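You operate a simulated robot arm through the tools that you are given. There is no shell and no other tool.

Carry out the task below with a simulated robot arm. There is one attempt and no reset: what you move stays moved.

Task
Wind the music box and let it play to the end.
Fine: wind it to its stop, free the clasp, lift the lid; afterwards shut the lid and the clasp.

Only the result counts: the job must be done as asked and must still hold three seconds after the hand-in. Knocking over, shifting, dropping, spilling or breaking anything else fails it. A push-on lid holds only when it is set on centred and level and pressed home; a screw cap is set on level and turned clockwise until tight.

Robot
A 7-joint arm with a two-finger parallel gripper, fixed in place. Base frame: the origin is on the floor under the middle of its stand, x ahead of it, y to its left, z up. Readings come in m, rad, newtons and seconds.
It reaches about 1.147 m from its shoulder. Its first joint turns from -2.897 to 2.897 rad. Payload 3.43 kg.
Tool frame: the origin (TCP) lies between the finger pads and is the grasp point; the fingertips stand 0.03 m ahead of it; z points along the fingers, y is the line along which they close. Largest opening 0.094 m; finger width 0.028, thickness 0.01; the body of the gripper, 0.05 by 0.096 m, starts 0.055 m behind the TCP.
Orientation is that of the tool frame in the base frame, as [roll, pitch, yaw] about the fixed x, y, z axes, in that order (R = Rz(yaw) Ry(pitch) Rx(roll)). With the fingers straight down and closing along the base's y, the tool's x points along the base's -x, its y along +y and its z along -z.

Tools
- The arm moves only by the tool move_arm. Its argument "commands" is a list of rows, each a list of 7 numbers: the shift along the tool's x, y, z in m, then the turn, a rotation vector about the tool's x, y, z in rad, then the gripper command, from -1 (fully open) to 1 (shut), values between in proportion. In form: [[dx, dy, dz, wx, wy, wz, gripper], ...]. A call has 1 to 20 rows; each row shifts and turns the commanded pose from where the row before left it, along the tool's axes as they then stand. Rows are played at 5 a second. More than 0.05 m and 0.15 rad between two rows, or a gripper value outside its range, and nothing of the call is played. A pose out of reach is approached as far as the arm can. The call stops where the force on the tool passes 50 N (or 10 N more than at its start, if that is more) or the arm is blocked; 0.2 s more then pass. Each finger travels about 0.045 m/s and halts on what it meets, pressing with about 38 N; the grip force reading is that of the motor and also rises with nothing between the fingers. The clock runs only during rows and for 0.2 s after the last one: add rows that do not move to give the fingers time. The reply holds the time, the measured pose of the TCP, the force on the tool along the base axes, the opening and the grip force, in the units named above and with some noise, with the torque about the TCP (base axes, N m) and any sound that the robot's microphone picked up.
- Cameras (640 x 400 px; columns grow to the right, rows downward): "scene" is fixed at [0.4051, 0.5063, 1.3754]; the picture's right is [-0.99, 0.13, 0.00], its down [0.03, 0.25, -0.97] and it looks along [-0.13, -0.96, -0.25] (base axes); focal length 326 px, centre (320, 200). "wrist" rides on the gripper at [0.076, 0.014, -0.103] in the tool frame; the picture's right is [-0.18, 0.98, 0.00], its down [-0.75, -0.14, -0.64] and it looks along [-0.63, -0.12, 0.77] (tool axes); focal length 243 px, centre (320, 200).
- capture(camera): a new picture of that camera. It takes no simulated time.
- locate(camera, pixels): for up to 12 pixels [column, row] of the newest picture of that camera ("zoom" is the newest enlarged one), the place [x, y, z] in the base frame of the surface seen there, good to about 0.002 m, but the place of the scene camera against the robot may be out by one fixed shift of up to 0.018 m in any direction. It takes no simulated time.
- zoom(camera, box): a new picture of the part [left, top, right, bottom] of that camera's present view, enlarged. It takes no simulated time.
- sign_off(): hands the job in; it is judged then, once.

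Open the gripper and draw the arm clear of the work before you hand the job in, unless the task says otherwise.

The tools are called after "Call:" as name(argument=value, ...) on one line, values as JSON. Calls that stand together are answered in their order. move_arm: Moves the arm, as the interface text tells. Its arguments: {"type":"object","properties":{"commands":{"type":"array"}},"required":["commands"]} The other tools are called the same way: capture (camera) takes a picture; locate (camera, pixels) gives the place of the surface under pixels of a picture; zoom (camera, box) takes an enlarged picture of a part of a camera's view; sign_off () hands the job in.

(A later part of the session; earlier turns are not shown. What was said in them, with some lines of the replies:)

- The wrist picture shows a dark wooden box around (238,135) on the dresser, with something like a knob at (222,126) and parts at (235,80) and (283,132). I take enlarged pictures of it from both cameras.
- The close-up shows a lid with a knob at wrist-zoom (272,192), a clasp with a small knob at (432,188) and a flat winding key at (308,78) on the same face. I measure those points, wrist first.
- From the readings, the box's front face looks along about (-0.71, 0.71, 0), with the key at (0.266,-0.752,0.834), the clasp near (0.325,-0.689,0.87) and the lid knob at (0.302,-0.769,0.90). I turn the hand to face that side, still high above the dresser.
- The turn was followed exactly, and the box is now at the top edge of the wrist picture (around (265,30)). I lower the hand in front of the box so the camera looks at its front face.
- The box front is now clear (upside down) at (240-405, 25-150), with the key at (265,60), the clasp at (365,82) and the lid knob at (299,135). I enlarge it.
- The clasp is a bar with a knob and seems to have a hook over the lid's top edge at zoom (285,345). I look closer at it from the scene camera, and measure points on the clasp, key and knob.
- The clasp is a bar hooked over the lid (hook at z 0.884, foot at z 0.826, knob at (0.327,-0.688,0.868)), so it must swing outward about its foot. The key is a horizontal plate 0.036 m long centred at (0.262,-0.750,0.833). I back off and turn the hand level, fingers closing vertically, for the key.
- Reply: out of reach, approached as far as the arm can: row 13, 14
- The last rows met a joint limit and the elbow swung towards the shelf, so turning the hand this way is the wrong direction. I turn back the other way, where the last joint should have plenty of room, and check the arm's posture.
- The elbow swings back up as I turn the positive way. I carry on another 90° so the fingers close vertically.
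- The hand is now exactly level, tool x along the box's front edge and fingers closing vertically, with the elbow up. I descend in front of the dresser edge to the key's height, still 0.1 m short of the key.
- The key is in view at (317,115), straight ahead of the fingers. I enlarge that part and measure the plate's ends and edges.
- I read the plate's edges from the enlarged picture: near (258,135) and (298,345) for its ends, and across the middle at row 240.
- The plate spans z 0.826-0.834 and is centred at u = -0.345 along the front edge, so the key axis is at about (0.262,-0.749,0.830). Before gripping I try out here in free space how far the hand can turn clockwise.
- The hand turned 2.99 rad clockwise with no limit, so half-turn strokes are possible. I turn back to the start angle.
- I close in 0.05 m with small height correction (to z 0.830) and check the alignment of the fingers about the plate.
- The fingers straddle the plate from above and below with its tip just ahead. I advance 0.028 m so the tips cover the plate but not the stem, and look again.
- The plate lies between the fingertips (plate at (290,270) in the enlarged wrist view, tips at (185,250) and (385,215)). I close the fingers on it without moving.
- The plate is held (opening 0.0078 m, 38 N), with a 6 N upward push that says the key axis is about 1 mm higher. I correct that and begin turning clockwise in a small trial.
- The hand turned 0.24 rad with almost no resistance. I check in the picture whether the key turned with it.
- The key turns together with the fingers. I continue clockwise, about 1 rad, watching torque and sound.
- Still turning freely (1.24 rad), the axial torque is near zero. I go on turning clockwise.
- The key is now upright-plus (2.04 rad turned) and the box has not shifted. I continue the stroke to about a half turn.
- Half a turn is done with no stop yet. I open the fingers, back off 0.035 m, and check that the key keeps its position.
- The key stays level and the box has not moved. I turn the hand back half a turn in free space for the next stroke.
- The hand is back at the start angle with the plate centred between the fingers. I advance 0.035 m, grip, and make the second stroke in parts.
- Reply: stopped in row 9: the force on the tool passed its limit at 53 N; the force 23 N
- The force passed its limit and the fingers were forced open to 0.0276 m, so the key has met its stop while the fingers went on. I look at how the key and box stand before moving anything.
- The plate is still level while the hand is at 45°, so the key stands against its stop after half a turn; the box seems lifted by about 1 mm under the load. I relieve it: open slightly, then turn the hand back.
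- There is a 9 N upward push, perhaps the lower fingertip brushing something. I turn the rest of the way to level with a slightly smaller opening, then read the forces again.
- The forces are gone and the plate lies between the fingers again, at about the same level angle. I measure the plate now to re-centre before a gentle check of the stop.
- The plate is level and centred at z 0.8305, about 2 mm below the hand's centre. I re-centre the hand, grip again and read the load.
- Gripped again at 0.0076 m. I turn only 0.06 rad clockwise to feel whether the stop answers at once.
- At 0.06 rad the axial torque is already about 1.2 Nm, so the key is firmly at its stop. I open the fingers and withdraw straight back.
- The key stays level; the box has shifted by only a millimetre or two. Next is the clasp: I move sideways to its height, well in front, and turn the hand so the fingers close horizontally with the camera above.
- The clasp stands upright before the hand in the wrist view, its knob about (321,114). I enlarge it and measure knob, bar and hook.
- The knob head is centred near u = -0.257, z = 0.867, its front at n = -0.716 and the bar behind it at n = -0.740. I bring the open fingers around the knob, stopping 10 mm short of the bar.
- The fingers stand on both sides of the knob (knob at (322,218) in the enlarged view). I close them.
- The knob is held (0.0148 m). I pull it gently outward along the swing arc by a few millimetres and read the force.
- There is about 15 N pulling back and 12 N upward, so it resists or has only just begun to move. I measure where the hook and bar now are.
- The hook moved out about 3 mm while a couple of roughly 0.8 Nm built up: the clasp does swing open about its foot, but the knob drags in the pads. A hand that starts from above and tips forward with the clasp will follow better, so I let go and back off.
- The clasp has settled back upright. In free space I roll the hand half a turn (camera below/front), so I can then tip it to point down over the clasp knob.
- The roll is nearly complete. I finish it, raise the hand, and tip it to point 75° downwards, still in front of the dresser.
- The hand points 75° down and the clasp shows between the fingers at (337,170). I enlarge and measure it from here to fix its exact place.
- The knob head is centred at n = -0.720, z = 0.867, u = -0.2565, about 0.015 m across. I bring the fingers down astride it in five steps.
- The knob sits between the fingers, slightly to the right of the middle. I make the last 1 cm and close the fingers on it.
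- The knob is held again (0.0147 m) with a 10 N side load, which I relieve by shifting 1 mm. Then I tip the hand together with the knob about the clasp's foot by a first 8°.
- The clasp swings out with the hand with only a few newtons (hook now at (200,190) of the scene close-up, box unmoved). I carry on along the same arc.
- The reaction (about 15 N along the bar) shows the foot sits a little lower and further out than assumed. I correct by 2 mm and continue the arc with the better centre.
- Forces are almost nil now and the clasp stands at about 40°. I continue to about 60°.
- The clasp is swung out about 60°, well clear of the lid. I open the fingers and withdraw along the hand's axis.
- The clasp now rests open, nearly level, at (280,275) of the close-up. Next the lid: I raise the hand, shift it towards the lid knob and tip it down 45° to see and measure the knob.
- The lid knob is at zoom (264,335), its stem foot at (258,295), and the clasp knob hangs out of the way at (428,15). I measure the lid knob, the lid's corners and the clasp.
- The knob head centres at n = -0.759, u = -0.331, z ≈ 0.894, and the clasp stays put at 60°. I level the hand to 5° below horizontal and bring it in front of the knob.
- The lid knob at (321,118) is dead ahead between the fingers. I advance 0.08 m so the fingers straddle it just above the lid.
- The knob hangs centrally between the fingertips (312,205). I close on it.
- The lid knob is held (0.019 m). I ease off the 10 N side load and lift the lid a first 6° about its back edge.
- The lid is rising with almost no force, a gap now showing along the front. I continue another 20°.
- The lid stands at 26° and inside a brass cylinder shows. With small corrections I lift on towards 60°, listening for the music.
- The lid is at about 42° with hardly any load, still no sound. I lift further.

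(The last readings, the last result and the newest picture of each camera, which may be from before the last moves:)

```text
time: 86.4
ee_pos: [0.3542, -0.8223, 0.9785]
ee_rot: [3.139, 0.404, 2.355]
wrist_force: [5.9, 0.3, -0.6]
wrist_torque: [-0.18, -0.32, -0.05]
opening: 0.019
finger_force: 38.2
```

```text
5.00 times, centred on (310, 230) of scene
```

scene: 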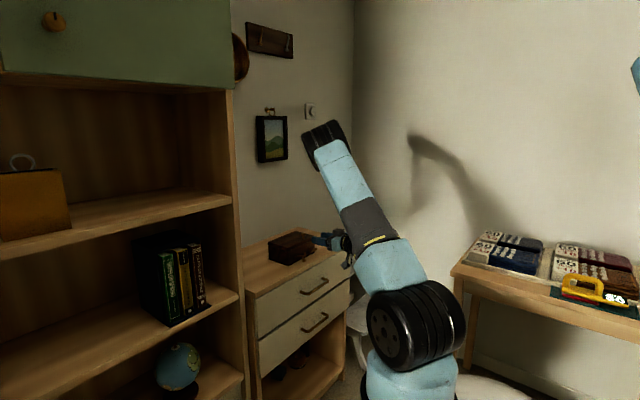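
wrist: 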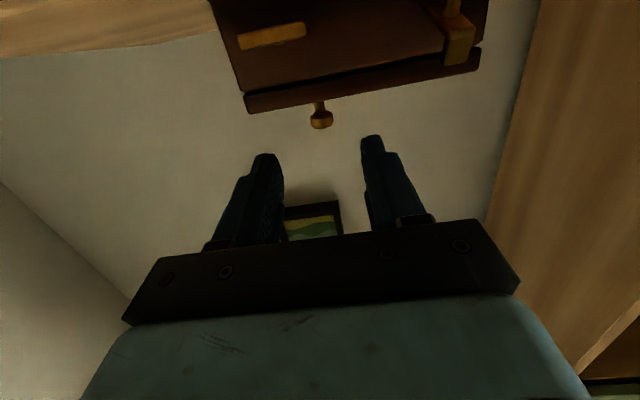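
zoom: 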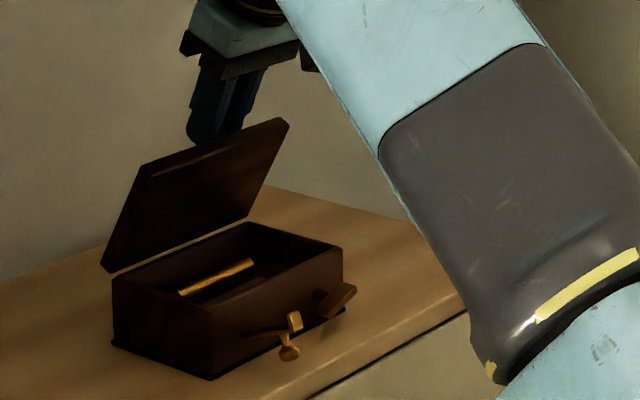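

The lid is at 62° and the key appears to have turned a little by itself, so it may be playing. I hold still and watch.

Call:
move_arm(commands=[[0, 0, 0, 0, 0, 0, 1], [0, 0, 0, 0, 0, 0, 1], [0, 0, 0, 0, 0, 0, 1], [0, 0, 0, 0, 0, 0, 1], [0, 0, 0, 0, 0, 0, 1]])

Call:
zoom(camera="scene", box=[285, 225, 345, 270])

```text
time: 87.6
ee_pos: [0.3546, -0.8216, 0.9785]
ee_rot: [3.138, 0.403, 2.354]
wrist_force: [9.1, 0.7, 0.0]
wrist_torque: [-0.36, -0.53, -0.01]
opening: 0.0191
finger_force: 38.3
```

```text
8.89 times, centred on (315, 248) of scene
```

zoom: 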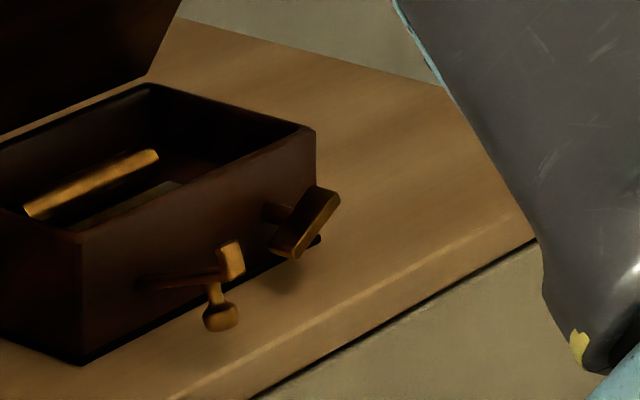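

The key is visibly unwinding, so the box is playing. I hold the lid where it is and wait.

Call:
move_arm(commands=[[0, 0, 0, 0, 0, 0, 1], [0, 0, 0, 0, 0, 0, 1], [0, 0, 0, 0, 0, 0, 1], [0, 0, 0, 0, 0, 0, 1], [0, 0, 0, 0, 0, 0, 1], [0, 0, 0, 0, 0, 0, 1], [0, 0, 0, 0, 0, 0, 1], [0, 0, 0, 0, 0, 0, 1], [0, 0, 0, 0, 0, 0, 1], [0, 0, 0, 0, 0, 0, 1], [0, 0, 0, 0, 0, 0, 1], [0, 0, 0, 0, 0, 0, 1], [0, 0, 0, 0, 0, 0, 1], [0, 0, 0, 0, 0, 0, 1], [0, 0, 0, 0, 0, 0, 1], [0, 0, 0, 0, 0, 0, 1], [0, 0, 0, 0, 0, 0, 1], [0, 0, 0, 0, 0, 0, 1], [0, 0, 0, 0, 0, 0, 1], [0, 0, 0, 0, 0, 0, 1]])

Call:
zoom(camera="scene", box=[285, 225, 345, 270])

```text
time: 91.8
ee_pos: [0.354, -0.8227, 0.9789]
ee_rot: [3.136, 0.402, 2.355]
wrist_force: [3.4, 1.7, 0.9]
wrist_torque: [0.05, -0.04, 0.02]
opening: 0.0191
finger_force: 38.7
```

```text
8.89 times, centred on (315, 248) of scene
```

zoom: 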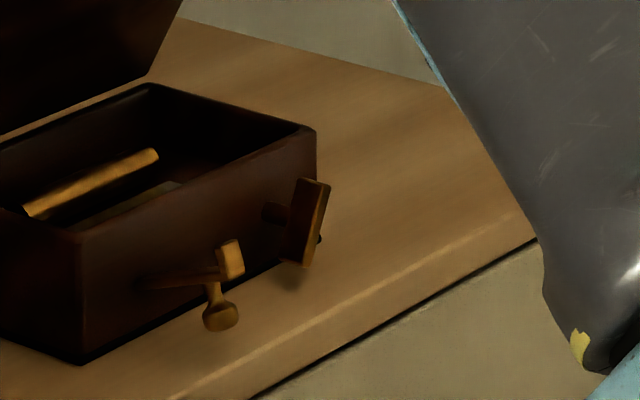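

The key keeps turning slowly (about 6° a second). I go on holding the lid.

Call:
move_arm(commands=[[0, 0, 0, 0, 0, 0, 1], [0, 0, 0, 0, 0, 0, 1], [0, 0, 0, 0, 0, 0, 1], [0, 0, 0, 0, 0, 0, 1], [0, 0, 0, 0, 0, 0, 1], [0, 0, 0, 0, 0, 0, 1], [0, 0, 0, 0, 0, 0, 1], [0, 0, 0, 0, 0, 0, 1], [0, 0, 0, 0, 0, 0, 1], [0, 0, 0, 0, 0, 0, 1], [0, 0, 0, 0, 0, 0, 1], [0, 0, 0, 0, 0, 0, 1], [0, 0, 0, 0, 0, 0, 1], [0, 0, 0, 0, 0, 0, 1], [0, 0, 0, 0, 0, 0, 1], [0, 0, 0, 0, 0, 0, 1], [0, 0, 0, 0, 0, 0, 1], [0, 0, 0, 0, 0, 0, 1], [0, 0, 0, 0, 0, 0, 1], [0, 0, 0, 0, 0, 0, 1]])

Call:
zoom(camera="scene", box=[285, 225, 345, 270])

```text
time: 96.0
ee_pos: [0.3546, -0.8217, 0.9792]
ee_rot: [3.137, 0.403, 2.355]
wrist_force: [0.7, -0.8, 0.9]
wrist_torque: [0.0, 0.0, -0.01]
opening: 0.0192
finger_force: 37.7
```

```text
8.89 times, centred on (315, 248) of scene
```

zoom: 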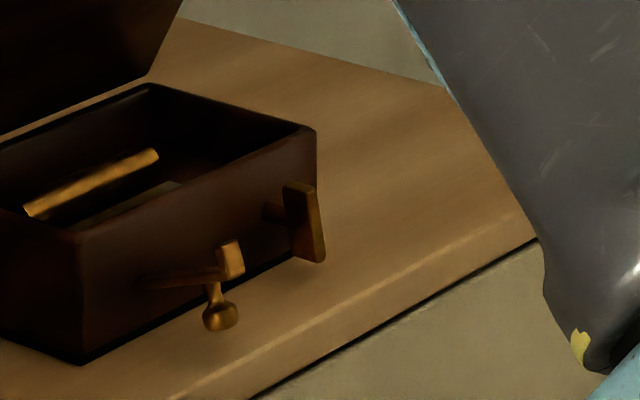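

The key has passed the vertical and still turns; the lid stays open and the load is nil. I keep waiting.

Call:
move_arm(commands=[[0, 0, 0, 0, 0, 0, 1], [0, 0, 0, 0, 0, 0, 1], [0, 0, 0, 0, 0, 0, 1], [0, 0, 0, 0, 0, 0, 1], [0, 0, 0, 0, 0, 0, 1], [0, 0, 0, 0, 0, 0, 1], [0, 0, 0, 0, 0, 0, 1], [0, 0, 0, 0, 0, 0, 1], [0, 0, 0, 0, 0, 0, 1], [0, 0, 0, 0, 0, 0, 1], [0, 0, 0, 0, 0, 0, 1], [0, 0, 0, 0, 0, 0, 1], [0, 0, 0, 0, 0, 0, 1], [0, 0, 0, 0, 0, 0, 1], [0, 0, 0, 0, 0, 0, 1], [0, 0, 0, 0, 0, 0, 1], [0, 0, 0, 0, 0, 0, 1], [0, 0, 0, 0, 0, 0, 1], [0, 0, 0, 0, 0, 0, 1], [0, 0, 0, 0, 0, 0, 1]])

Call:
move_arm(commands=[[0, 0, 0, 0, 0, 0, 1], [0, 0, 0, 0, 0, 0, 1], [0, 0, 0, 0, 0, 0, 1], [0, 0, 0, 0, 0, 0, 1], [0, 0, 0, 0, 0, 0, 1], [0, 0, 0, 0, 0, 0, 1], [0, 0, 0, 0, 0, 0, 1], [0, 0, 0, 0, 0, 0, 1], [0, 0, 0, 0, 0, 0, 1], [0, 0, 0, 0, 0, 0, 1], [0, 0, 0, 0, 0, 0, 1], [0, 0, 0, 0, 0, 0, 1], [0, 0, 0, 0, 0, 0, 1], [0, 0, 0, 0, 0, 0, 1], [0, 0, 0, 0, 0, 0, 1], [0, 0, 0, 0, 0, 0, 1], [0, 0, 0, 0, 0, 0, 1], [0, 0, 0, 0, 0, 0, 1], [0, 0, 0, 0, 0, 0, 1], [0, 0, 0, 0, 0, 0, 1]])

Call:
zoom(camera="scene", box=[285, 225, 345, 270])

```text
time: 100.2
ee_pos: [0.3544, -0.8217, 0.9782]
ee_rot: [3.138, 0.404, 2.355]
wrist_force: [0.0, -0.8, 1.1]
wrist_torque: [-0.06, -0.03, 0.02]
opening: 0.0192
finger_force: 38.3
```

```text
time: 104.4
ee_pos: [0.3535, -0.8222, 0.9785]
ee_rot: [3.137, 0.402, 2.355]
wrist_force: [0.0, 1.6, 0.5]
wrist_torque: [0.01, -0.03, -0.01]
opening: 0.0191
finger_force: 38.5
```

```text
8.89 times, centred on (315, 248) of scene
```

zoom: 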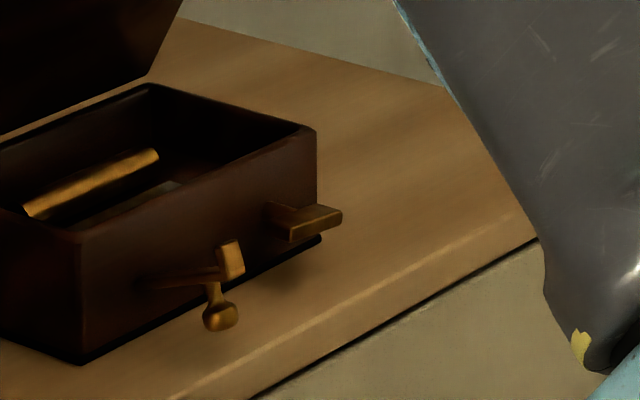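

The key is near level again after almost half a turn back. I wait on to see that it really stops.

Call:
move_arm(commands=[[0, 0, 0, 0, 0, 0, 1], [0, 0, 0, 0, 0, 0, 1], [0, 0, 0, 0, 0, 0, 1], [0, 0, 0, 0, 0, 0, 1], [0, 0, 0, 0, 0, 0, 1], [0, 0, 0, 0, 0, 0, 1], [0, 0, 0, 0, 0, 0, 1], [0, 0, 0, 0, 0, 0, 1], [0, 0, 0, 0, 0, 0, 1], [0, 0, 0, 0, 0, 0, 1], [0, 0, 0, 0, 0, 0, 1], [0, 0, 0, 0, 0, 0, 1], [0, 0, 0, 0, 0, 0, 1], [0, 0, 0, 0, 0, 0, 1], [0, 0, 0, 0, 0, 0, 1], [0, 0, 0, 0, 0, 0, 1], [0, 0, 0, 0, 0, 0, 1], [0, 0, 0, 0, 0, 0, 1], [0, 0, 0, 0, 0, 0, 1], [0, 0, 0, 0, 0, 0, 1]])

Call:
zoom(camera="scene", box=[285, 225, 345, 270])

```text
time: 108.6
ee_pos: [0.3533, -0.8217, 0.9775]
ee_rot: [3.138, 0.406, 2.353]
wrist_force: [0.4, 0.1, -0.4]
wrist_torque: [0.0, -0.02, -0.02]
opening: 0.0191
finger_force: 38.0
```

```text
8.89 times, centred on (315, 248) of scene
```

zoom: 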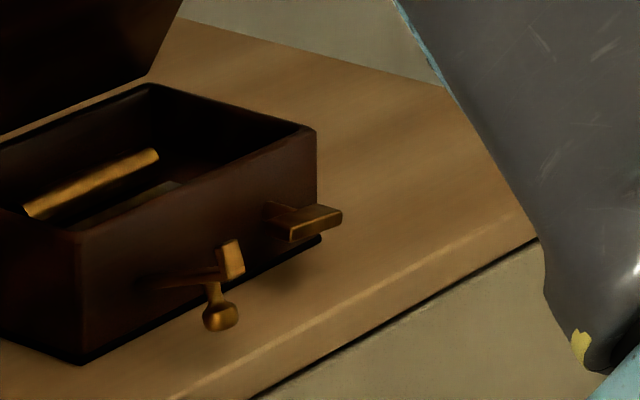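

The key shows exactly the same attitude as 4 s ago, so the movement seems run down. I wait another 4 s to be sure that the tune has ended.

Call:
move_arm(commands=[[0, 0, 0, 0, 0, 0, 1], [0, 0, 0, 0, 0, 0, 1], [0, 0, 0, 0, 0, 0, 1], [0, 0, 0, 0, 0, 0, 1], [0, 0, 0, 0, 0, 0, 1], [0, 0, 0, 0, 0, 0, 1], [0, 0, 0, 0, 0, 0, 1], [0, 0, 0, 0, 0, 0, 1], [0, 0, 0, 0, 0, 0, 1], [0, 0, 0, 0, 0, 0, 1], [0, 0, 0, 0, 0, 0, 1], [0, 0, 0, 0, 0, 0, 1], [0, 0, 0, 0, 0, 0, 1], [0, 0, 0, 0, 0, 0, 1], [0, 0, 0, 0, 0, 0, 1], [0, 0, 0, 0, 0, 0, 1], [0, 0, 0, 0, 0, 0, 1], [0, 0, 0, 0, 0, 0, 1], [0, 0, 0, 0, 0, 0, 1], [0, 0, 0, 0, 0, 0, 1]])

Call:
zoom(camera="scene", box=[280, 220, 345, 270])

Call:
zoom(camera="scene", box=[265, 190, 355, 270])

```text
time: 112.8
ee_pos: [0.3527, -0.8213, 0.979]
ee_rot: [3.138, 0.405, 2.355]
wrist_force: [0.2, -0.9, -0.4]
wrist_torque: [0.0, 0.01, 0.01]
opening: 0.0188
finger_force: 38.4
```

```text
8.00 times, centred on (312, 245) of scene
```

zoom: 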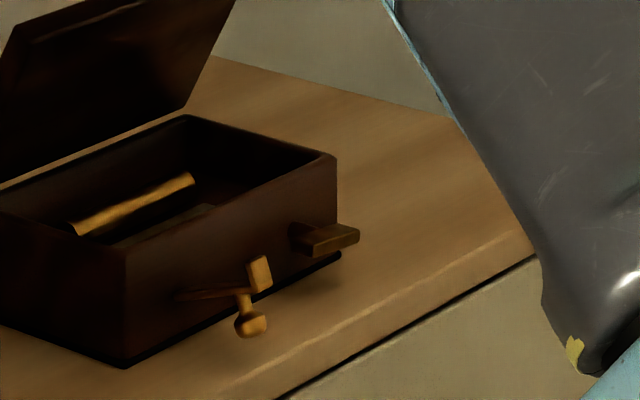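

```text
5.00 times, centred on (310, 230) of scene
```

zoom: 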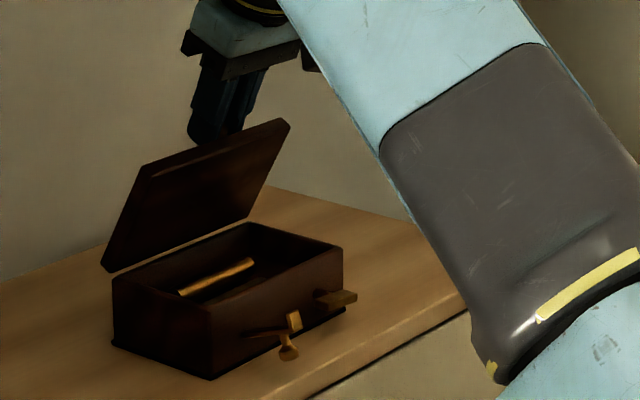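

The movement has stopped for good and the key is level. I now shut the lid by running the same arc backwards, in stages.

Call:
move_arm(commands=[[0.008, 0, -0.0016, 0, -0.07, 0, 1], [0.008, 0, -0.0016, 0, -0.07, 0, 1], [0.008, 0, -0.0016, 0, -0.07, 0, 1], [0.008, 0, -0.0016, 0, -0.07, 0, 1], [0.008, 0, -0.0016, 0, -0.07, 0, 1], [0, 0, 0, 0, 0, 0, 1]])

Call:
move_arm(commands=[[0.008, 0, -0.0016, 0, -0.07, 0, 1], [0.008, 0, -0.0016, 0, -0.07, 0, 1], [0.008, 0, -0.0016, 0, -0.07, 0, 1], [0.008, 0, -0.0016, 0, -0.07, 0, 1], [0, 0, 0, 0, 0, 0, 1]])

Call:
zoom(camera="scene", box=[265, 190, 355, 270])

```text
time: 114.2
ee_pos: [0.3277, -0.7932, 0.9641]
ee_rot: [3.137, 0.753, 2.353]
wrist_force: [-2.9, -0.7, 1.8]
wrist_torque: [-0.06, 0.11, -0.06]
opening: 0.0189
finger_force: 37.8
```

```text
time: 115.4
ee_pos: [0.3081, -0.7766, 0.9456]
ee_rot: [3.133, 1.033, 2.349]
wrist_force: [-6.4, 2.2, -0.4]
wrist_torque: [0.35, 0.43, -0.05]
opening: 0.019
finger_force: 38.3
```

```text
5.00 times, centred on (310, 230) of scene
```

zoom: 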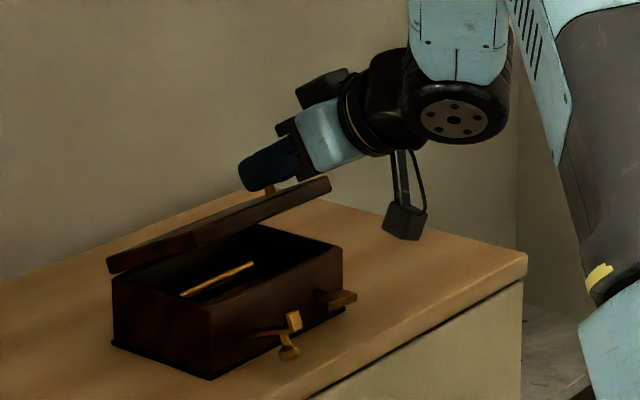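

The lid follows smoothly and stands at about 26°. I close the next 20°.

Call:
move_arm(commands=[[0.0005, -0.0006, 0.0005, 0, 0, 0, 1], [0.0079, 0, -0.0016, 0, -0.07, 0, 1], [0.0079, 0, -0.0016, 0, -0.07, 0, 1], [0.0079, 0, -0.0016, 0, -0.07, 0, 1], [0.0079, 0, -0.0016, 0, -0.07, 0, 1], [0.0079, 0, -0.0016, 0, -0.07, 0, 1], [0, 0, 0, 0, 0, 0, 1]])

Call:
zoom(camera="scene", box=[275, 215, 350, 270])

```text
time: 117.0
ee_pos: [0.2934, -0.7617, 0.911]
ee_rot: [3.119, 1.385, 2.335]
wrist_force: [-6.0, -1.4, -0.4]
wrist_torque: [0.42, 0.49, -0.16]
opening: 0.019
finger_force: 37.8
```

```text
7.27 times, centred on (312, 242) of scene
```

zoom: 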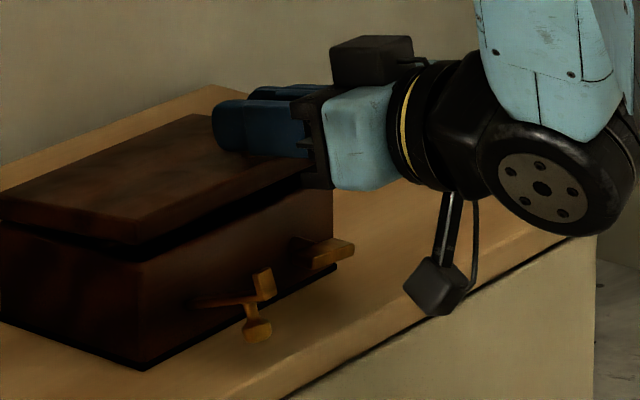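

About 6° remain. I close them and read the force for contact.

Call:
move_arm(commands=[[0.0057, 0, -0.0012, 0, -0.05, 0, 1], [0.0057, 0, -0.0012, 0, -0.05, 0, 1], [0, 0, 0, 0, 0, 0, 1]])

Call:
zoom(camera="scene", box=[275, 215, 350, 270])

```text
time: 117.8
ee_pos: [0.29, -0.7581, 0.8994]
ee_rot: [3.097, 1.483, 2.31]
wrist_force: [-1.6, -6.2, 0.1]
wrist_torque: [0.34, 0.42, -0.23]
opening: 0.019
finger_force: 38.2
```

```text
7.27 times, centred on (312, 242) of scene
```

zoom: 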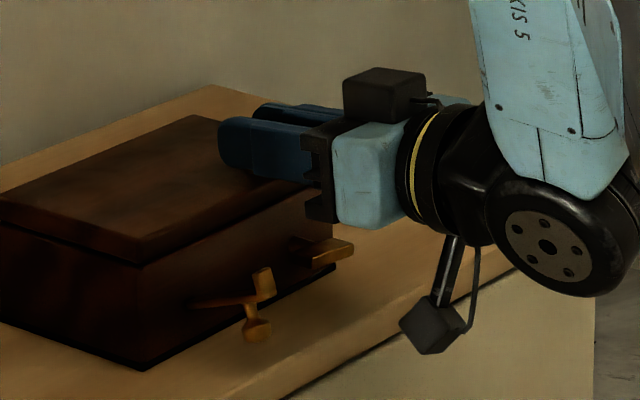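

The lid is back at its shut height (TCP z 0.8994, as when first gripped). I press it down lightly to make sure it is home.

Call:
move_arm(commands=[[0.0015, 0, 0, 0, 0, 0, 1], [0, 0, 0, 0, 0, 0, 1]])

```text
time: 118.4
ee_pos: [0.2895, -0.7589, 0.8993]
ee_rot: [3.101, 1.484, 2.315]
wrist_force: [-3.8, -6.1, 3.5]
wrist_torque: [-0.07, 0.01, -0.11]
opening: 0.0189
finger_force: 37.9
```

The lid is seated (it pushes back with the height unchanged). I open the fingers and withdraw straight back.

Call:
move_arm(commands=[[0, 0, 0, 0, 0, 0, 0.5], [0, 0, 0, 0, 0, 0, 0.1], [0, 0, 0, 0, 0, 0, -0.06], [-0.002, 0, -0.02, 0, 0, 0, -0.06], [-0.002, 0, -0.03, 0, 0, 0, -0.06], [-0.002, 0, -0.03, 0, 0, 0, -0.06], [0, 0, -0.03, 0, 0, 0, -0.06], [0, 0, 0, 0, 0, 0, -0.06]])

Call:
zoom(camera="scene", box=[275, 215, 350, 270])

Call:
capture(camera="wrist")

```text
time: 120.2
ee_pos: [0.213, -0.6805, 0.9146]
ee_rot: [3.095, 1.483, 2.311]
wrist_force: [-0.5, 0.2, 0.9]
wrist_torque: [0.04, -0.01, 0.01]
opening: 0.05
finger_force: 0.0
```

```text
7.27 times, centred on (312, 242) of scene
```

zoom: 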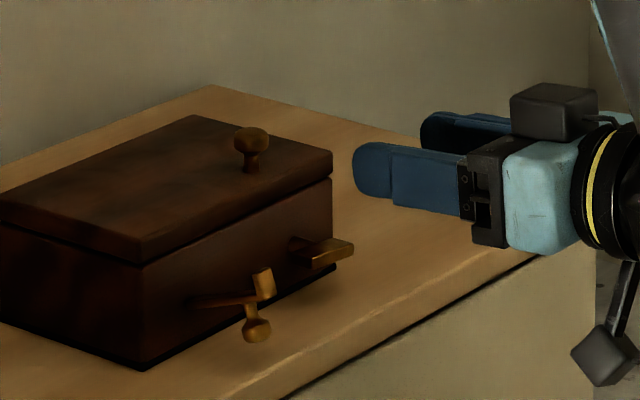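

```text
taken
```

wrist: 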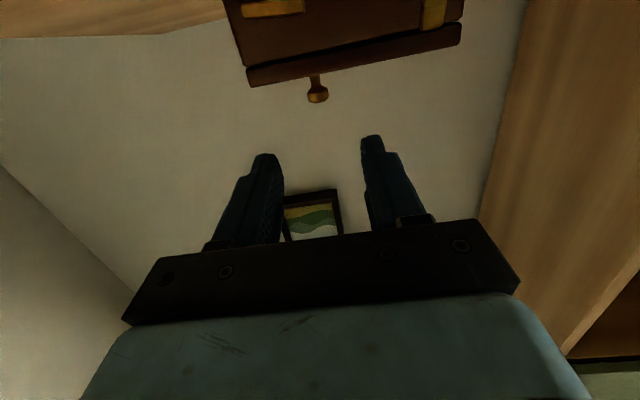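

The lid is shut with both knobs as before and the clasp still open at 60°. I go back to the place from which I left the clasp, hand tipped 15° down, to take its knob again.

Call:
move_arm(commands=[[0.019, 0.0246, -0.0121, 0, 0, 0, -0.06], [0.019, 0.0246, -0.0121, 0, 0, 0, -0.06], [0.019, 0.0246, -0.0121, 0, 0, 0, -0.06], [0, 0, 0, 0, 0.0875, 0, -0.06], [0, 0, 0, 0, 0.0875, 0, -0.06], [0, 0, 0, 0, 0, 0, -0.06]])

Call:
capture(camera="wrist")

Call:
zoom(camera="wrist", box=[250, 50, 410, 190])

```text
time: 121.6
ee_pos: [0.2353, -0.5997, 0.8597]
ee_rot: [3.125, 1.309, 2.342]
wrist_force: [0.5, 0.1, 0.3]
wrist_torque: [-0.03, -0.05, 0.01]
opening: 0.0499
finger_force: 0.1
```

```text
taken
```

wrist: 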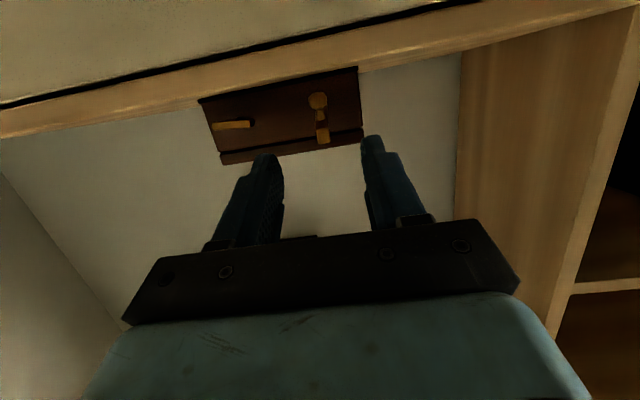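

```text
2.86 times, centred on (330, 120) of wrist
```

zoom: 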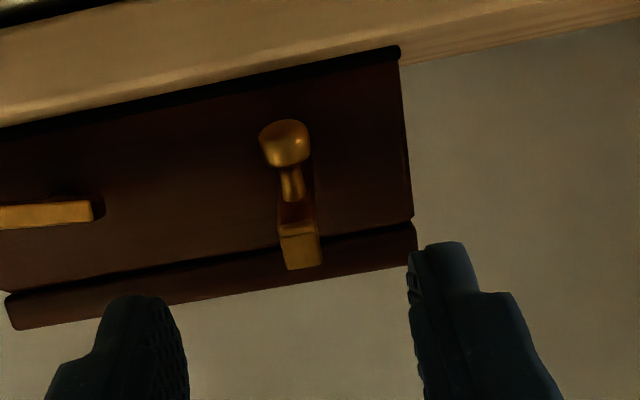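

The view matches the one right after releasing the clasp. I advance the same 0.09 m so the fingers straddle the knob.

Call:
move_arm(commands=[[0, 0, 0.03, 0, 0, 0, -0.06], [0, 0, 0.03, 0, 0, 0, -0.06], [0, 0, 0.02, 0, 0, 0, -0.06], [0, 0, 0.01, 0, 0, 0, -0.06], [0, 0, 0, 0, 0, 0, -0.06]])

Call:
zoom(camera="wrist", box=[220, 90, 420, 230])

Call:
zoom(camera="scene", box=[275, 215, 350, 270])

```text
time: 122.8
ee_pos: [0.297, -0.6616, 0.838]
ee_rot: [3.127, 1.309, 2.343]
wrist_force: [0.2, 0.2, 0.6]
wrist_torque: [0.0, -0.01, 0.0]
opening: 0.0497
finger_force: 0.0
```

```text
2.86 times, centred on (320, 160) of wrist
```

zoom: 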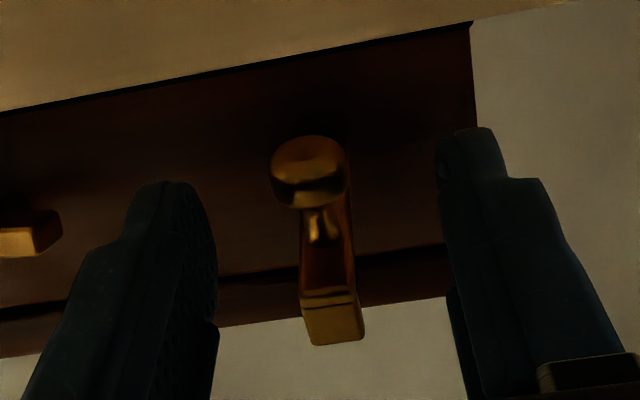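

```text
7.27 times, centred on (312, 242) of scene
```

zoom: 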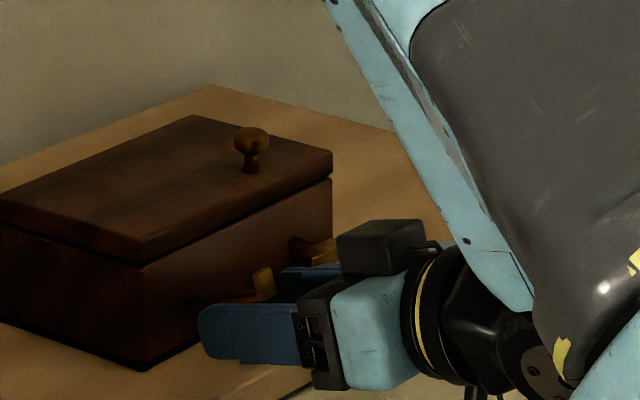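

The fingers are around the knob, but the hand is 2.5 mm higher than when it let go. I lower it by that amount and close.

Call:
move_arm(commands=[[0.0024, 0.0006, 0.0003, 0, 0, 0, -0.06], [0, 0, 0, 0, 0, 0, 0.3], [0, 0, 0, 0, 0, 0, 0.5], [0, 0, 0, 0, 0, 0, 0.7], [0, 0, 0, 0, 0, 0, 1], [0, 0, 0, 0, 0, 0, 1], [0, 0, 0, 0, 0, 0, 1]])

Call:
zoom(camera="wrist", box=[220, 90, 420, 230])

```text
time: 124.4
ee_pos: [0.2969, -0.6611, 0.8354]
ee_rot: [3.126, 1.309, 2.34]
wrist_force: [-6.7, -7.3, 0.6]
wrist_torque: [-0.1, 0.11, -0.26]
opening: 0.0147
finger_force: 37.8
```

```text
2.86 times, centred on (320, 160) of wrist
```

zoom: 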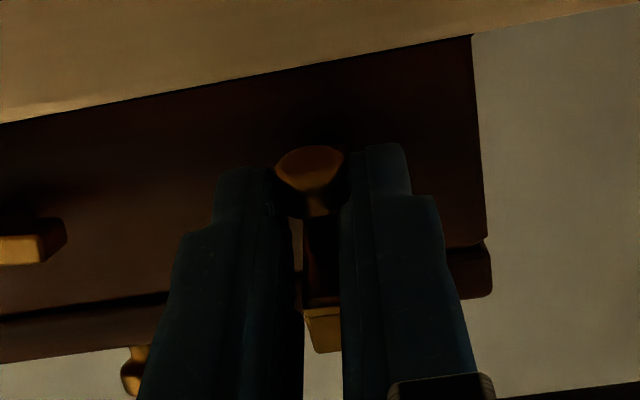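

The knob is held (0.0147 m). I relieve the side load and swing the clasp back up along the same arc, first 20°.

Call:
move_arm(commands=[[0, -0.001, 0, 0, 0, 0, 1], [-0.0041, 0, -0.0004, 0, 0.07, 0, 1], [-0.0041, 0, -0.0004, 0, 0.07, 0, 1], [-0.0041, 0, -0.0004, 0, 0.07, 0, 1], [-0.0041, 0, -0.0004, 0, 0.07, 0, 1], [-0.0041, 0, -0.0004, 0, 0.07, 0, 1], [0, 0, 0, 0, 0, 0, 1]])

Call:
zoom(camera="scene", box=[275, 215, 350, 270])

```text
time: 126.0
ee_pos: [0.3017, -0.6651, 0.8552]
ee_rot: [3.135, 0.961, 2.352]
wrist_force: [4.9, -1.2, 17.3]
wrist_torque: [-0.69, -0.81, 0.01]
opening: 0.0147
finger_force: 37.8
```

```text
7.27 times, centred on (312, 242) of scene
```

zoom: 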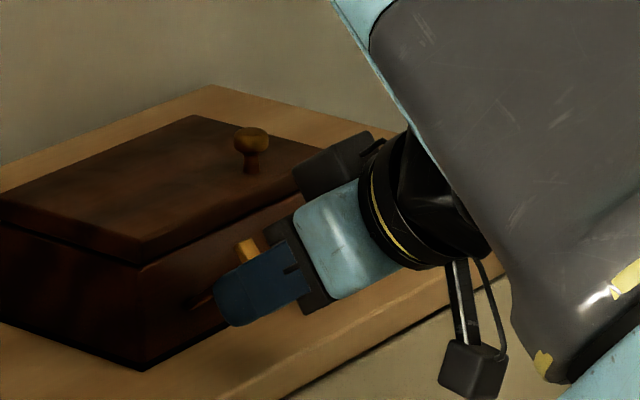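

There is a 17 N upward reaction with an opposing couple: the arc needs a slightly larger radius. I let the hand rise 2 mm and continue with a wider arc.

Call:
move_arm(commands=[[-0.0019, 0, -0.0007, 0, 0, 0, 1], [-0.0043, 0, -0.0004, 0, 0.07, 0, 1], [-0.0043, 0, -0.0004, 0, 0.07, 0, 1], [0, 0, 0, 0, 0, 0, 1]])

Call:
zoom(camera="scene", box=[275, 215, 350, 270])

```text
time: 127.0
ee_pos: [0.3054, -0.6685, 0.8634]
ee_rot: [3.137, 0.818, 2.353]
wrist_force: [-2.0, -1.7, 0.0]
wrist_torque: [0.13, 0.22, -0.04]
opening: 0.0145
finger_force: 37.9
```

```text
7.27 times, centred on (312, 242) of scene
```

zoom: 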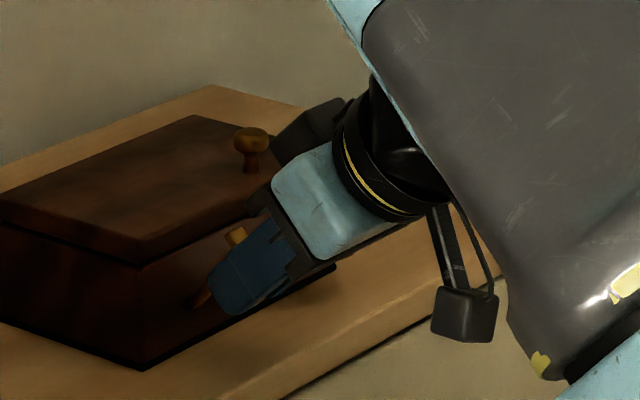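

The load is gone. I continue the swing by another 16°.

Call:
move_arm(commands=[[-0.0042, 0, -0.0005, 0, 0.07, 0, 1], [-0.0042, 0, -0.0005, 0, 0.07, 0, 1], [-0.0042, 0, -0.0005, 0, 0.07, 0, 1], [-0.0042, 0, -0.0005, 0, 0.07, 0, 1], [0, 0, 0, 0, 0, 0, 1]])

Call:
zoom(camera="scene", box=[275, 215, 350, 270])

Call:
zoom(camera="wrist", box=[220, 90, 420, 230])

```text
time: 128.2
ee_pos: [0.3112, -0.6769, 0.8764]
ee_rot: [3.135, 0.537, 2.353]
wrist_force: [1.0, -0.6, 0.2]
wrist_torque: [0.2, 0.2, 0.0]
opening: 0.0147
finger_force: 37.9
```

```text
7.27 times, centred on (312, 242) of scene
```

zoom: 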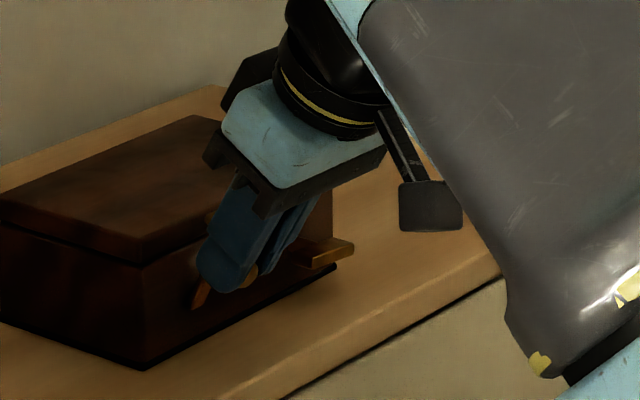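

```text
2.86 times, centred on (320, 160) of wrist
```

zoom: 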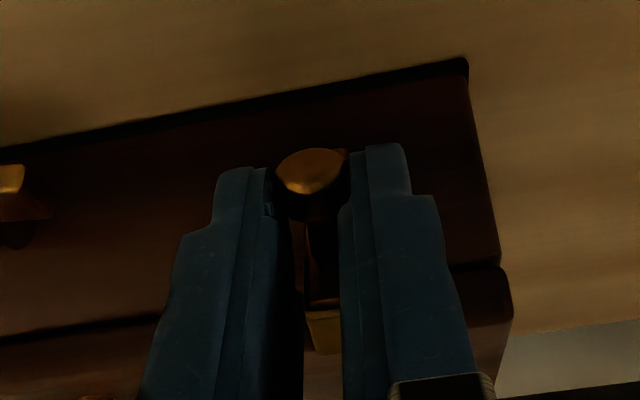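

Forces are near zero; about 16° are left. I go on in smaller steps towards upright.

Call:
move_arm(commands=[[-0.0042, 0, -0.0006, 0, 0.07, 0, 1], [-0.0042, 0, -0.0006, 0, 0.07, 0, 1], [0, 0, 0, 0, 0, 0, 1]])

Call:
zoom(camera="wrist", box=[220, 90, 420, 230])

Call:
zoom(camera="scene", box=[280, 225, 340, 265])

```text
time: 129.0
ee_pos: [0.3181, -0.6811, 0.8816]
ee_rot: [3.136, 0.398, 2.355]
wrist_force: [0.6, 2.6, 0.2]
wrist_torque: [0.28, 0.16, 0.04]
opening: 0.0148
finger_force: 37.2
```

```text
2.86 times, centred on (320, 160) of wrist
```

zoom: 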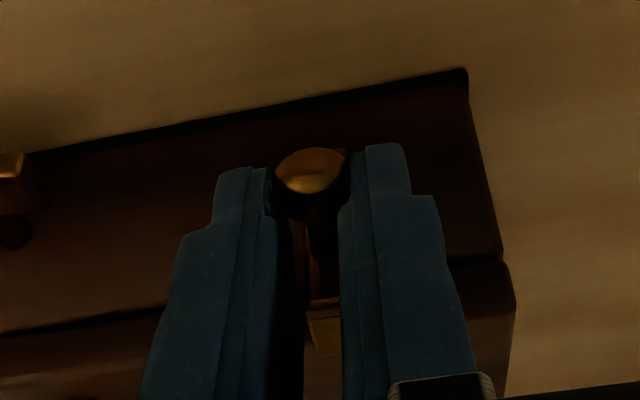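

```text
10.00 times, centred on (310, 245) of scene
```

zoom: 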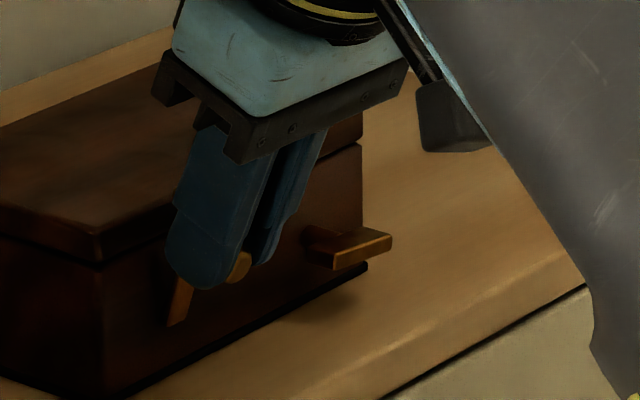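

The clasp still leans out by perhaps 15° (its foot at (175,320), tilting right), since the knob turned a little in the grip. I swing on further, watching for contact.

Call:
move_arm(commands=[[-0.0042, 0, -0.0006, 0, 0.07, 0, 1], [-0.0042, 0, -0.0006, 0, 0.07, 0, 1], [0, 0, 0, 0, 0, 0, 1]])

Call:
zoom(camera="wrist", box=[220, 90, 420, 230])

Call:
zoom(camera="scene", box=[280, 225, 340, 265])

```text
time: 129.8
ee_pos: [0.3232, -0.6869, 0.8854]
ee_rot: [3.139, 0.26, 2.354]
wrist_force: [0.8, 1.0, 0.6]
wrist_torque: [0.19, 0.13, -0.03]
opening: 0.0151
finger_force: 38.1
```

```text
2.86 times, centred on (320, 160) of wrist
```

zoom: 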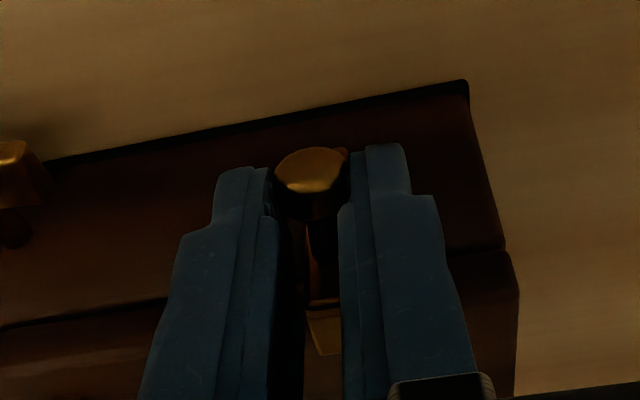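

```text
10.00 times, centred on (310, 245) of scene
```

zoom: 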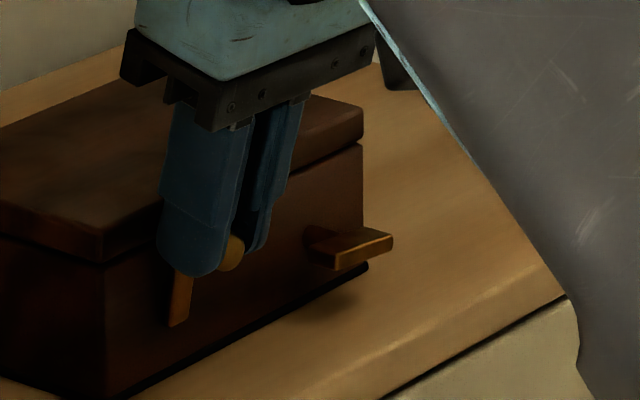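

The bar is nearly upright with no load yet. I continue with two smaller steps.

Call:
move_arm(commands=[[-0.0036, 0, -0.0005, 0, 0.06, 0, 1], [-0.0036, 0, -0.0005, 0, 0.06, 0, 1], [0, 0, 0, 0, 0, 0, 1]])

Call:
zoom(camera="wrist", box=[270, 120, 370, 230])

Call:
zoom(camera="scene", box=[280, 225, 340, 265])

```text
time: 130.6
ee_pos: [0.3291, -0.6921, 0.8874]
ee_rot: [3.139, 0.137, 2.355]
wrist_force: [0.2, 0.0, 0.2]
wrist_torque: [0.12, 0.09, -0.02]
opening: 0.0148
finger_force: 37.7
```

```text
3.64 times, centred on (320, 175) of wrist
```

zoom: 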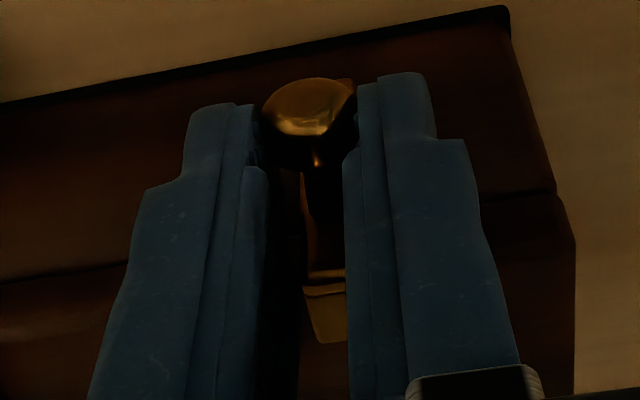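

```text
10.00 times, centred on (310, 245) of scene
```

zoom: 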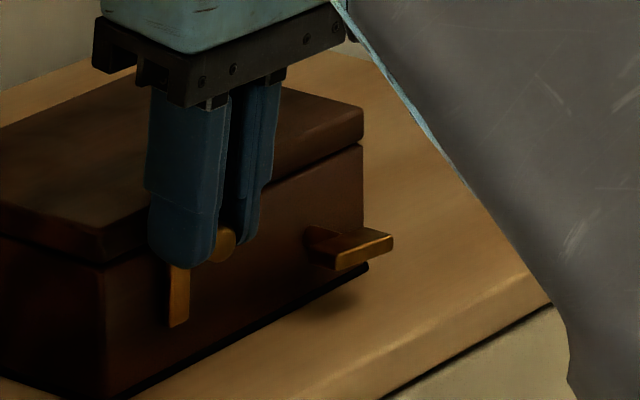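

The bar now looks upright. I measure the hook and bar to compare with the shut state (hook front edge n = -0.738, back n = -0.748, z = 0.884).

Call:
locate(camera="zoom", pixels=[[325, 273], [325, 285], [328, 315], [332, 335], [318, 230], [308, 100], [310, 310], [340, 325], [320, 360], [60, 200], [60, 320], [540, 160]])

```text
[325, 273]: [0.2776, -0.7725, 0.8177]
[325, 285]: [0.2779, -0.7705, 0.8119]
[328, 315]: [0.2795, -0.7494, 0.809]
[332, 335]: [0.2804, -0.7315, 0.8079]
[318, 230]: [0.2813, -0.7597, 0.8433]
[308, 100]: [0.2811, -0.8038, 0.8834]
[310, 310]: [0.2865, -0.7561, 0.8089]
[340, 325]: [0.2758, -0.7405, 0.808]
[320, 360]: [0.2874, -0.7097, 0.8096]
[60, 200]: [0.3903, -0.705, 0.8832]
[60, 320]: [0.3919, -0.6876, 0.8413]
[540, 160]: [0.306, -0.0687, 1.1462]
```

Those readings belonged to the scene close-up, so I repeat the wrist close-up and measure in it.

Call:
zoom(camera="wrist", box=[270, 120, 370, 230])

Call:
locate(camera="zoom", pixels=[[325, 273], [325, 288], [328, 315], [332, 335], [318, 230], [308, 100], [315, 320], [340, 325], [326, 360], [60, 200], [60, 320], [300, 130]])

```text
3.64 times, centred on (320, 175) of wrist
```

zoom: 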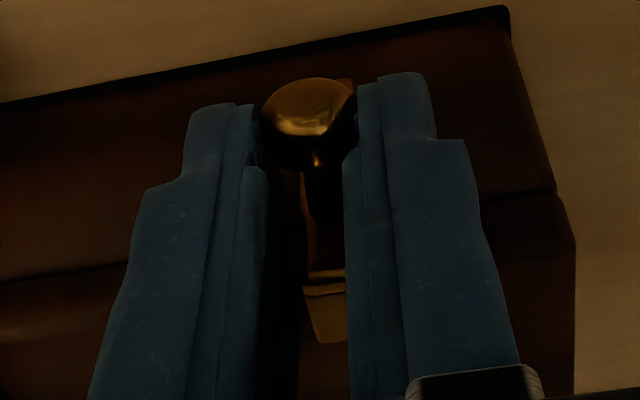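

```text
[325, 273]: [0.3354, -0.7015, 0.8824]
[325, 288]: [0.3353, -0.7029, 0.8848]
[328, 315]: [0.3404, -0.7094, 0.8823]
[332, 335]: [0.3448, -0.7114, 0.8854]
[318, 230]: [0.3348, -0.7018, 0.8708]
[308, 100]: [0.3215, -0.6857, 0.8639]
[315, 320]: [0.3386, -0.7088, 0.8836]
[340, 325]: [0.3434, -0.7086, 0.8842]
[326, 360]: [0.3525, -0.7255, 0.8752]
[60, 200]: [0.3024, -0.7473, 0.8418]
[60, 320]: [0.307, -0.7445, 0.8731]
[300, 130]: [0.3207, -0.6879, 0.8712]
```

The hook's front edge is at n = -0.734, about 4 mm short of its shut place. I swing the last few degrees.

Call:
move_arm(commands=[[-0.003, 0, -0.0004, 0, 0.05, 0, 1], [-0.0018, 0, -0.0002, 0, 0.03, 0, 1], [0, 0, 0, 0, 0, 0, 1]])

Call:
zoom(camera="wrist", box=[270, 120, 370, 230])

Call:
locate(camera="zoom", pixels=[[325, 273], [325, 288], [328, 315], [332, 335], [318, 230], [308, 100], [315, 320], [340, 325], [326, 360], [60, 200], [60, 320], [300, 130]])

```text
time: 131.4
ee_pos: [0.3316, -0.6954, 0.8903]
ee_rot: [3.139, 0.06, 2.357]
wrist_force: [1.7, 0.7, -0.1]
wrist_torque: [-0.42, -0.46, 0.01]
opening: 0.015
finger_force: 38.3
```

```text
3.64 times, centred on (320, 175) of wrist
```

zoom: 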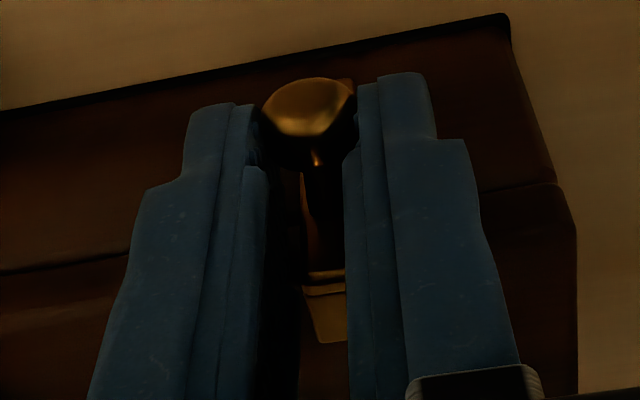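

```text
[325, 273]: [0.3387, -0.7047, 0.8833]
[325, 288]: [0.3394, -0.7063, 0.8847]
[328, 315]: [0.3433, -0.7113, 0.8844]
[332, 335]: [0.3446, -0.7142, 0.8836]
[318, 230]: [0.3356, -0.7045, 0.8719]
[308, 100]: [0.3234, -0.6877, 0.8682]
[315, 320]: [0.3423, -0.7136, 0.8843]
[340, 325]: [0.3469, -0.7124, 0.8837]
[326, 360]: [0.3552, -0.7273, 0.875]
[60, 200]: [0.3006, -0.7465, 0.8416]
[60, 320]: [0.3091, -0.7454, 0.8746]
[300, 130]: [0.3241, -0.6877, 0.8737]
```

The hook is back at its shut place (n = -0.738 front, -0.749 back) and the couple has reversed, showing the stop. I press very slightly further to seat it.

Call:
move_arm(commands=[[-0.0015, 0, 0, 0, 0.02, 0, 1], [0, 0, 0, 0, 0, 0, 1]])

```text
time: 132.0
ee_pos: [0.3323, -0.696, 0.8902]
ee_rot: [3.137, 0.038, 2.357]
wrist_force: [0.3, 4.3, 2.9]
wrist_torque: [-0.53, -0.73, 0.0]
opening: 0.0149
finger_force: 37.5
```

The clasp is seated firmly. I open the fingers and withdraw upward and outward.

Call:
move_arm(commands=[[0, 0, 0, 0, 0, 0, 0.5], [0, 0, 0, 0, 0, 0, 0.1], [0, 0, 0, 0, 0, 0, 0.1], [0, 0, 0, 0, 0, 0, 0.1], [0.004, 0, -0.01, 0, 0, 0, 0.1], [0.01, 0, -0.02, 0, 0, 0, 0.1], [0.02, 0, -0.03, 0, 0, 0, 0.1], [0.03, 0, -0.03, 0, 0, 0, 0.1], [0, 0, 0, 0, 0, 0, 0.1]])

Call:
zoom(camera="scene", box=[280, 225, 340, 265])

Call:
capture(camera="wrist")

```text
time: 134.0
ee_pos: [0.2838, -0.6488, 0.9777]
ee_rot: [3.139, 0.039, 2.357]
wrist_force: [0.5, -0.2, 0.1]
wrist_torque: [0.0, 0.02, -0.02]
opening: 0.0423
finger_force: 0.0
```

```text
10.00 times, centred on (310, 245) of scene
```

zoom: 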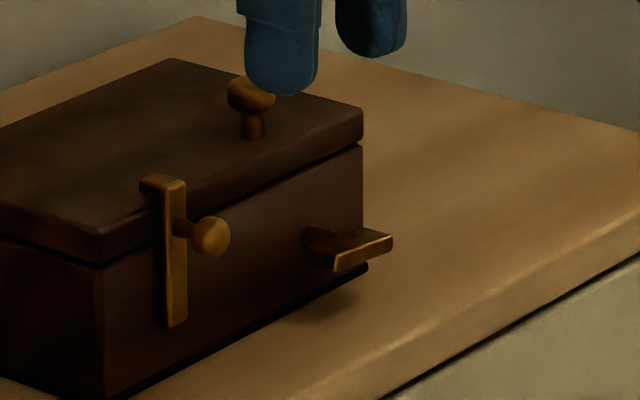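

```text
taken
```

wrist: 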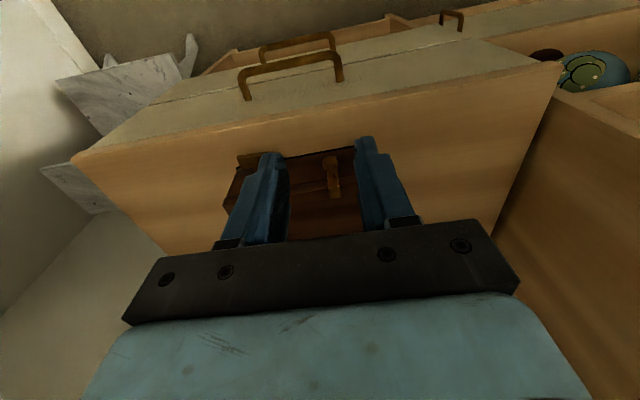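

The clasp stands upright with its hook over the lid. I compare with the first close-up and measure the hook, bar and lid from the wrist camera.

Call:
zoom(camera="scene", box=[280, 232, 324, 262])

Call:
zoom(camera="wrist", box=[280, 140, 380, 240])

```text
13.33 times, centred on (302, 247) of scene
```

zoom: 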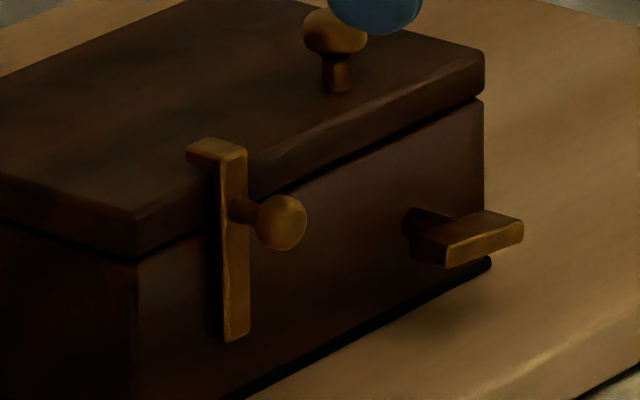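

```text
4.00 times, centred on (330, 190) of wrist
```

zoom: 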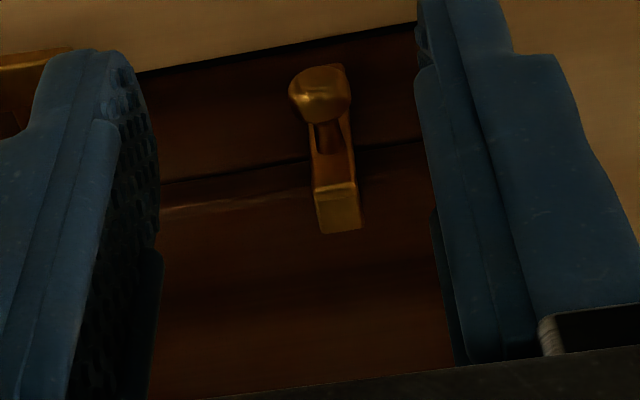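

The bar is parallel to its first attitude and the hook overlaps the lid as at the start (the box itself lies within about 2 mm of where it was). I take one measurement of the hook to confirm.

Call:
locate(camera="zoom", pixels=[[335, 188], [335, 200], [340, 225], [338, 232], [330, 165], [335, 72], [320, 85], [200, 160], [200, 205], [380, 145], [380, 170], [400, 250]])

```text
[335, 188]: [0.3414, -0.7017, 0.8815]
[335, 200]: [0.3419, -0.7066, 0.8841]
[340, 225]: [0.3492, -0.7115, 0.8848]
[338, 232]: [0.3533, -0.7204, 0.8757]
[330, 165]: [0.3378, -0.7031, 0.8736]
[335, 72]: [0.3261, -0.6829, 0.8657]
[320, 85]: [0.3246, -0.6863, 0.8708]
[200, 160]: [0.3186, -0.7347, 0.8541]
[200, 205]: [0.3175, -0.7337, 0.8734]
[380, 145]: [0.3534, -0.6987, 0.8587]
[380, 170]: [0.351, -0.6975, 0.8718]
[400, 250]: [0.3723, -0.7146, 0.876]
```

The hook reaches 5 mm over the lid (n = -0.750 against the front at -0.745), lid top at z 0.876: lid and clasp are shut. I raise the hand clear and open the gripper fully.

Call:
move_arm(commands=[[0.02, 0, -0.03, 0, 0, 0, -0.5], [0.02, 0, -0.03, 0, 0, 0, -1], [0.02, 0, -0.03, 0, 0, 0, -1], [0, 0, -0.03, 0, 0, 0, -1], [0, 0, -0.03, 0, 0, 0, -1], [0, 0, 0, 0, 0, 0, -1], [0, 0, 0, 0, 0, 0, -1], [0, 0, 0, 0, 0, 0, -1]])

Call:
capture(camera="scene")

Call:
zoom(camera="scene", box=[240, 210, 360, 290])

```text
time: 135.8
ee_pos: [0.238, -0.6031, 1.1247]
ee_rot: [3.137, 0.038, 2.356]
wrist_force: [-0.7, 1.0, -0.2]
wrist_torque: [0.01, 0.01, 0.02]
opening: 0.0942
finger_force: 0.0
```

```text
taken
```

scene: 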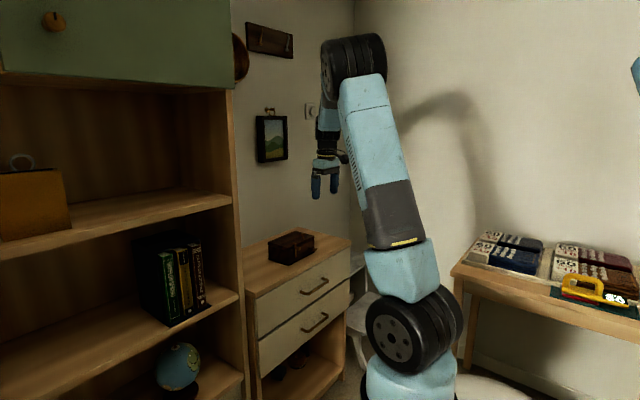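

```text
5.00 times, centred on (300, 250) of scene
```

zoom: 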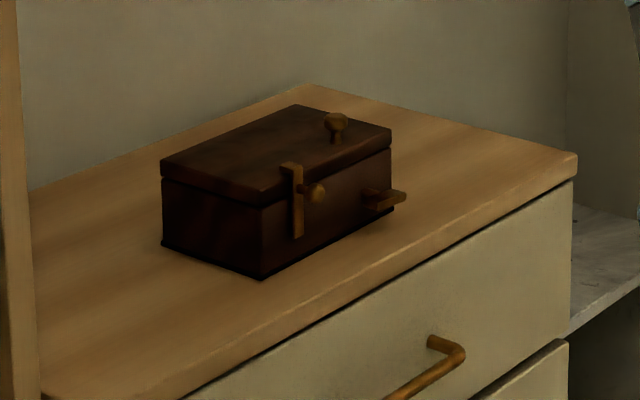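

The box is shut, the clasp is over the lid, the key is run down and level, everything else is in place, and the arm is clear with the gripper open. I hand the job in.

Call:
sign_off()

```text
The job is handed in.
```

The music box was wound to its stop and ran until its key stopped turning. It is shut again, with the clasp hooked over the lid.

- **Winding:** the key met its stop after half a turn clockwise. I gripped it again to check, and it pushed back at once with about 1.2 Nm.
- **Playing:** with the lid up at about 62°, the key turned back by itself for roughly 20 s. It stopped level and had not moved again 8 s later. The microphone reported no sound at any point, so I judged the end of the tune by the key alone.
- **Shutting:** the lid is back at its original height. The hook reaches about 5 mm over the lid edge, as it did at the start.

The box has moved 2–3 mm at its clasp end, mainly when the key hit its stop and the force briefly reached 53 N. I saw nothing else out of place, and the arm was clear with the gripper open when I handed the job in.
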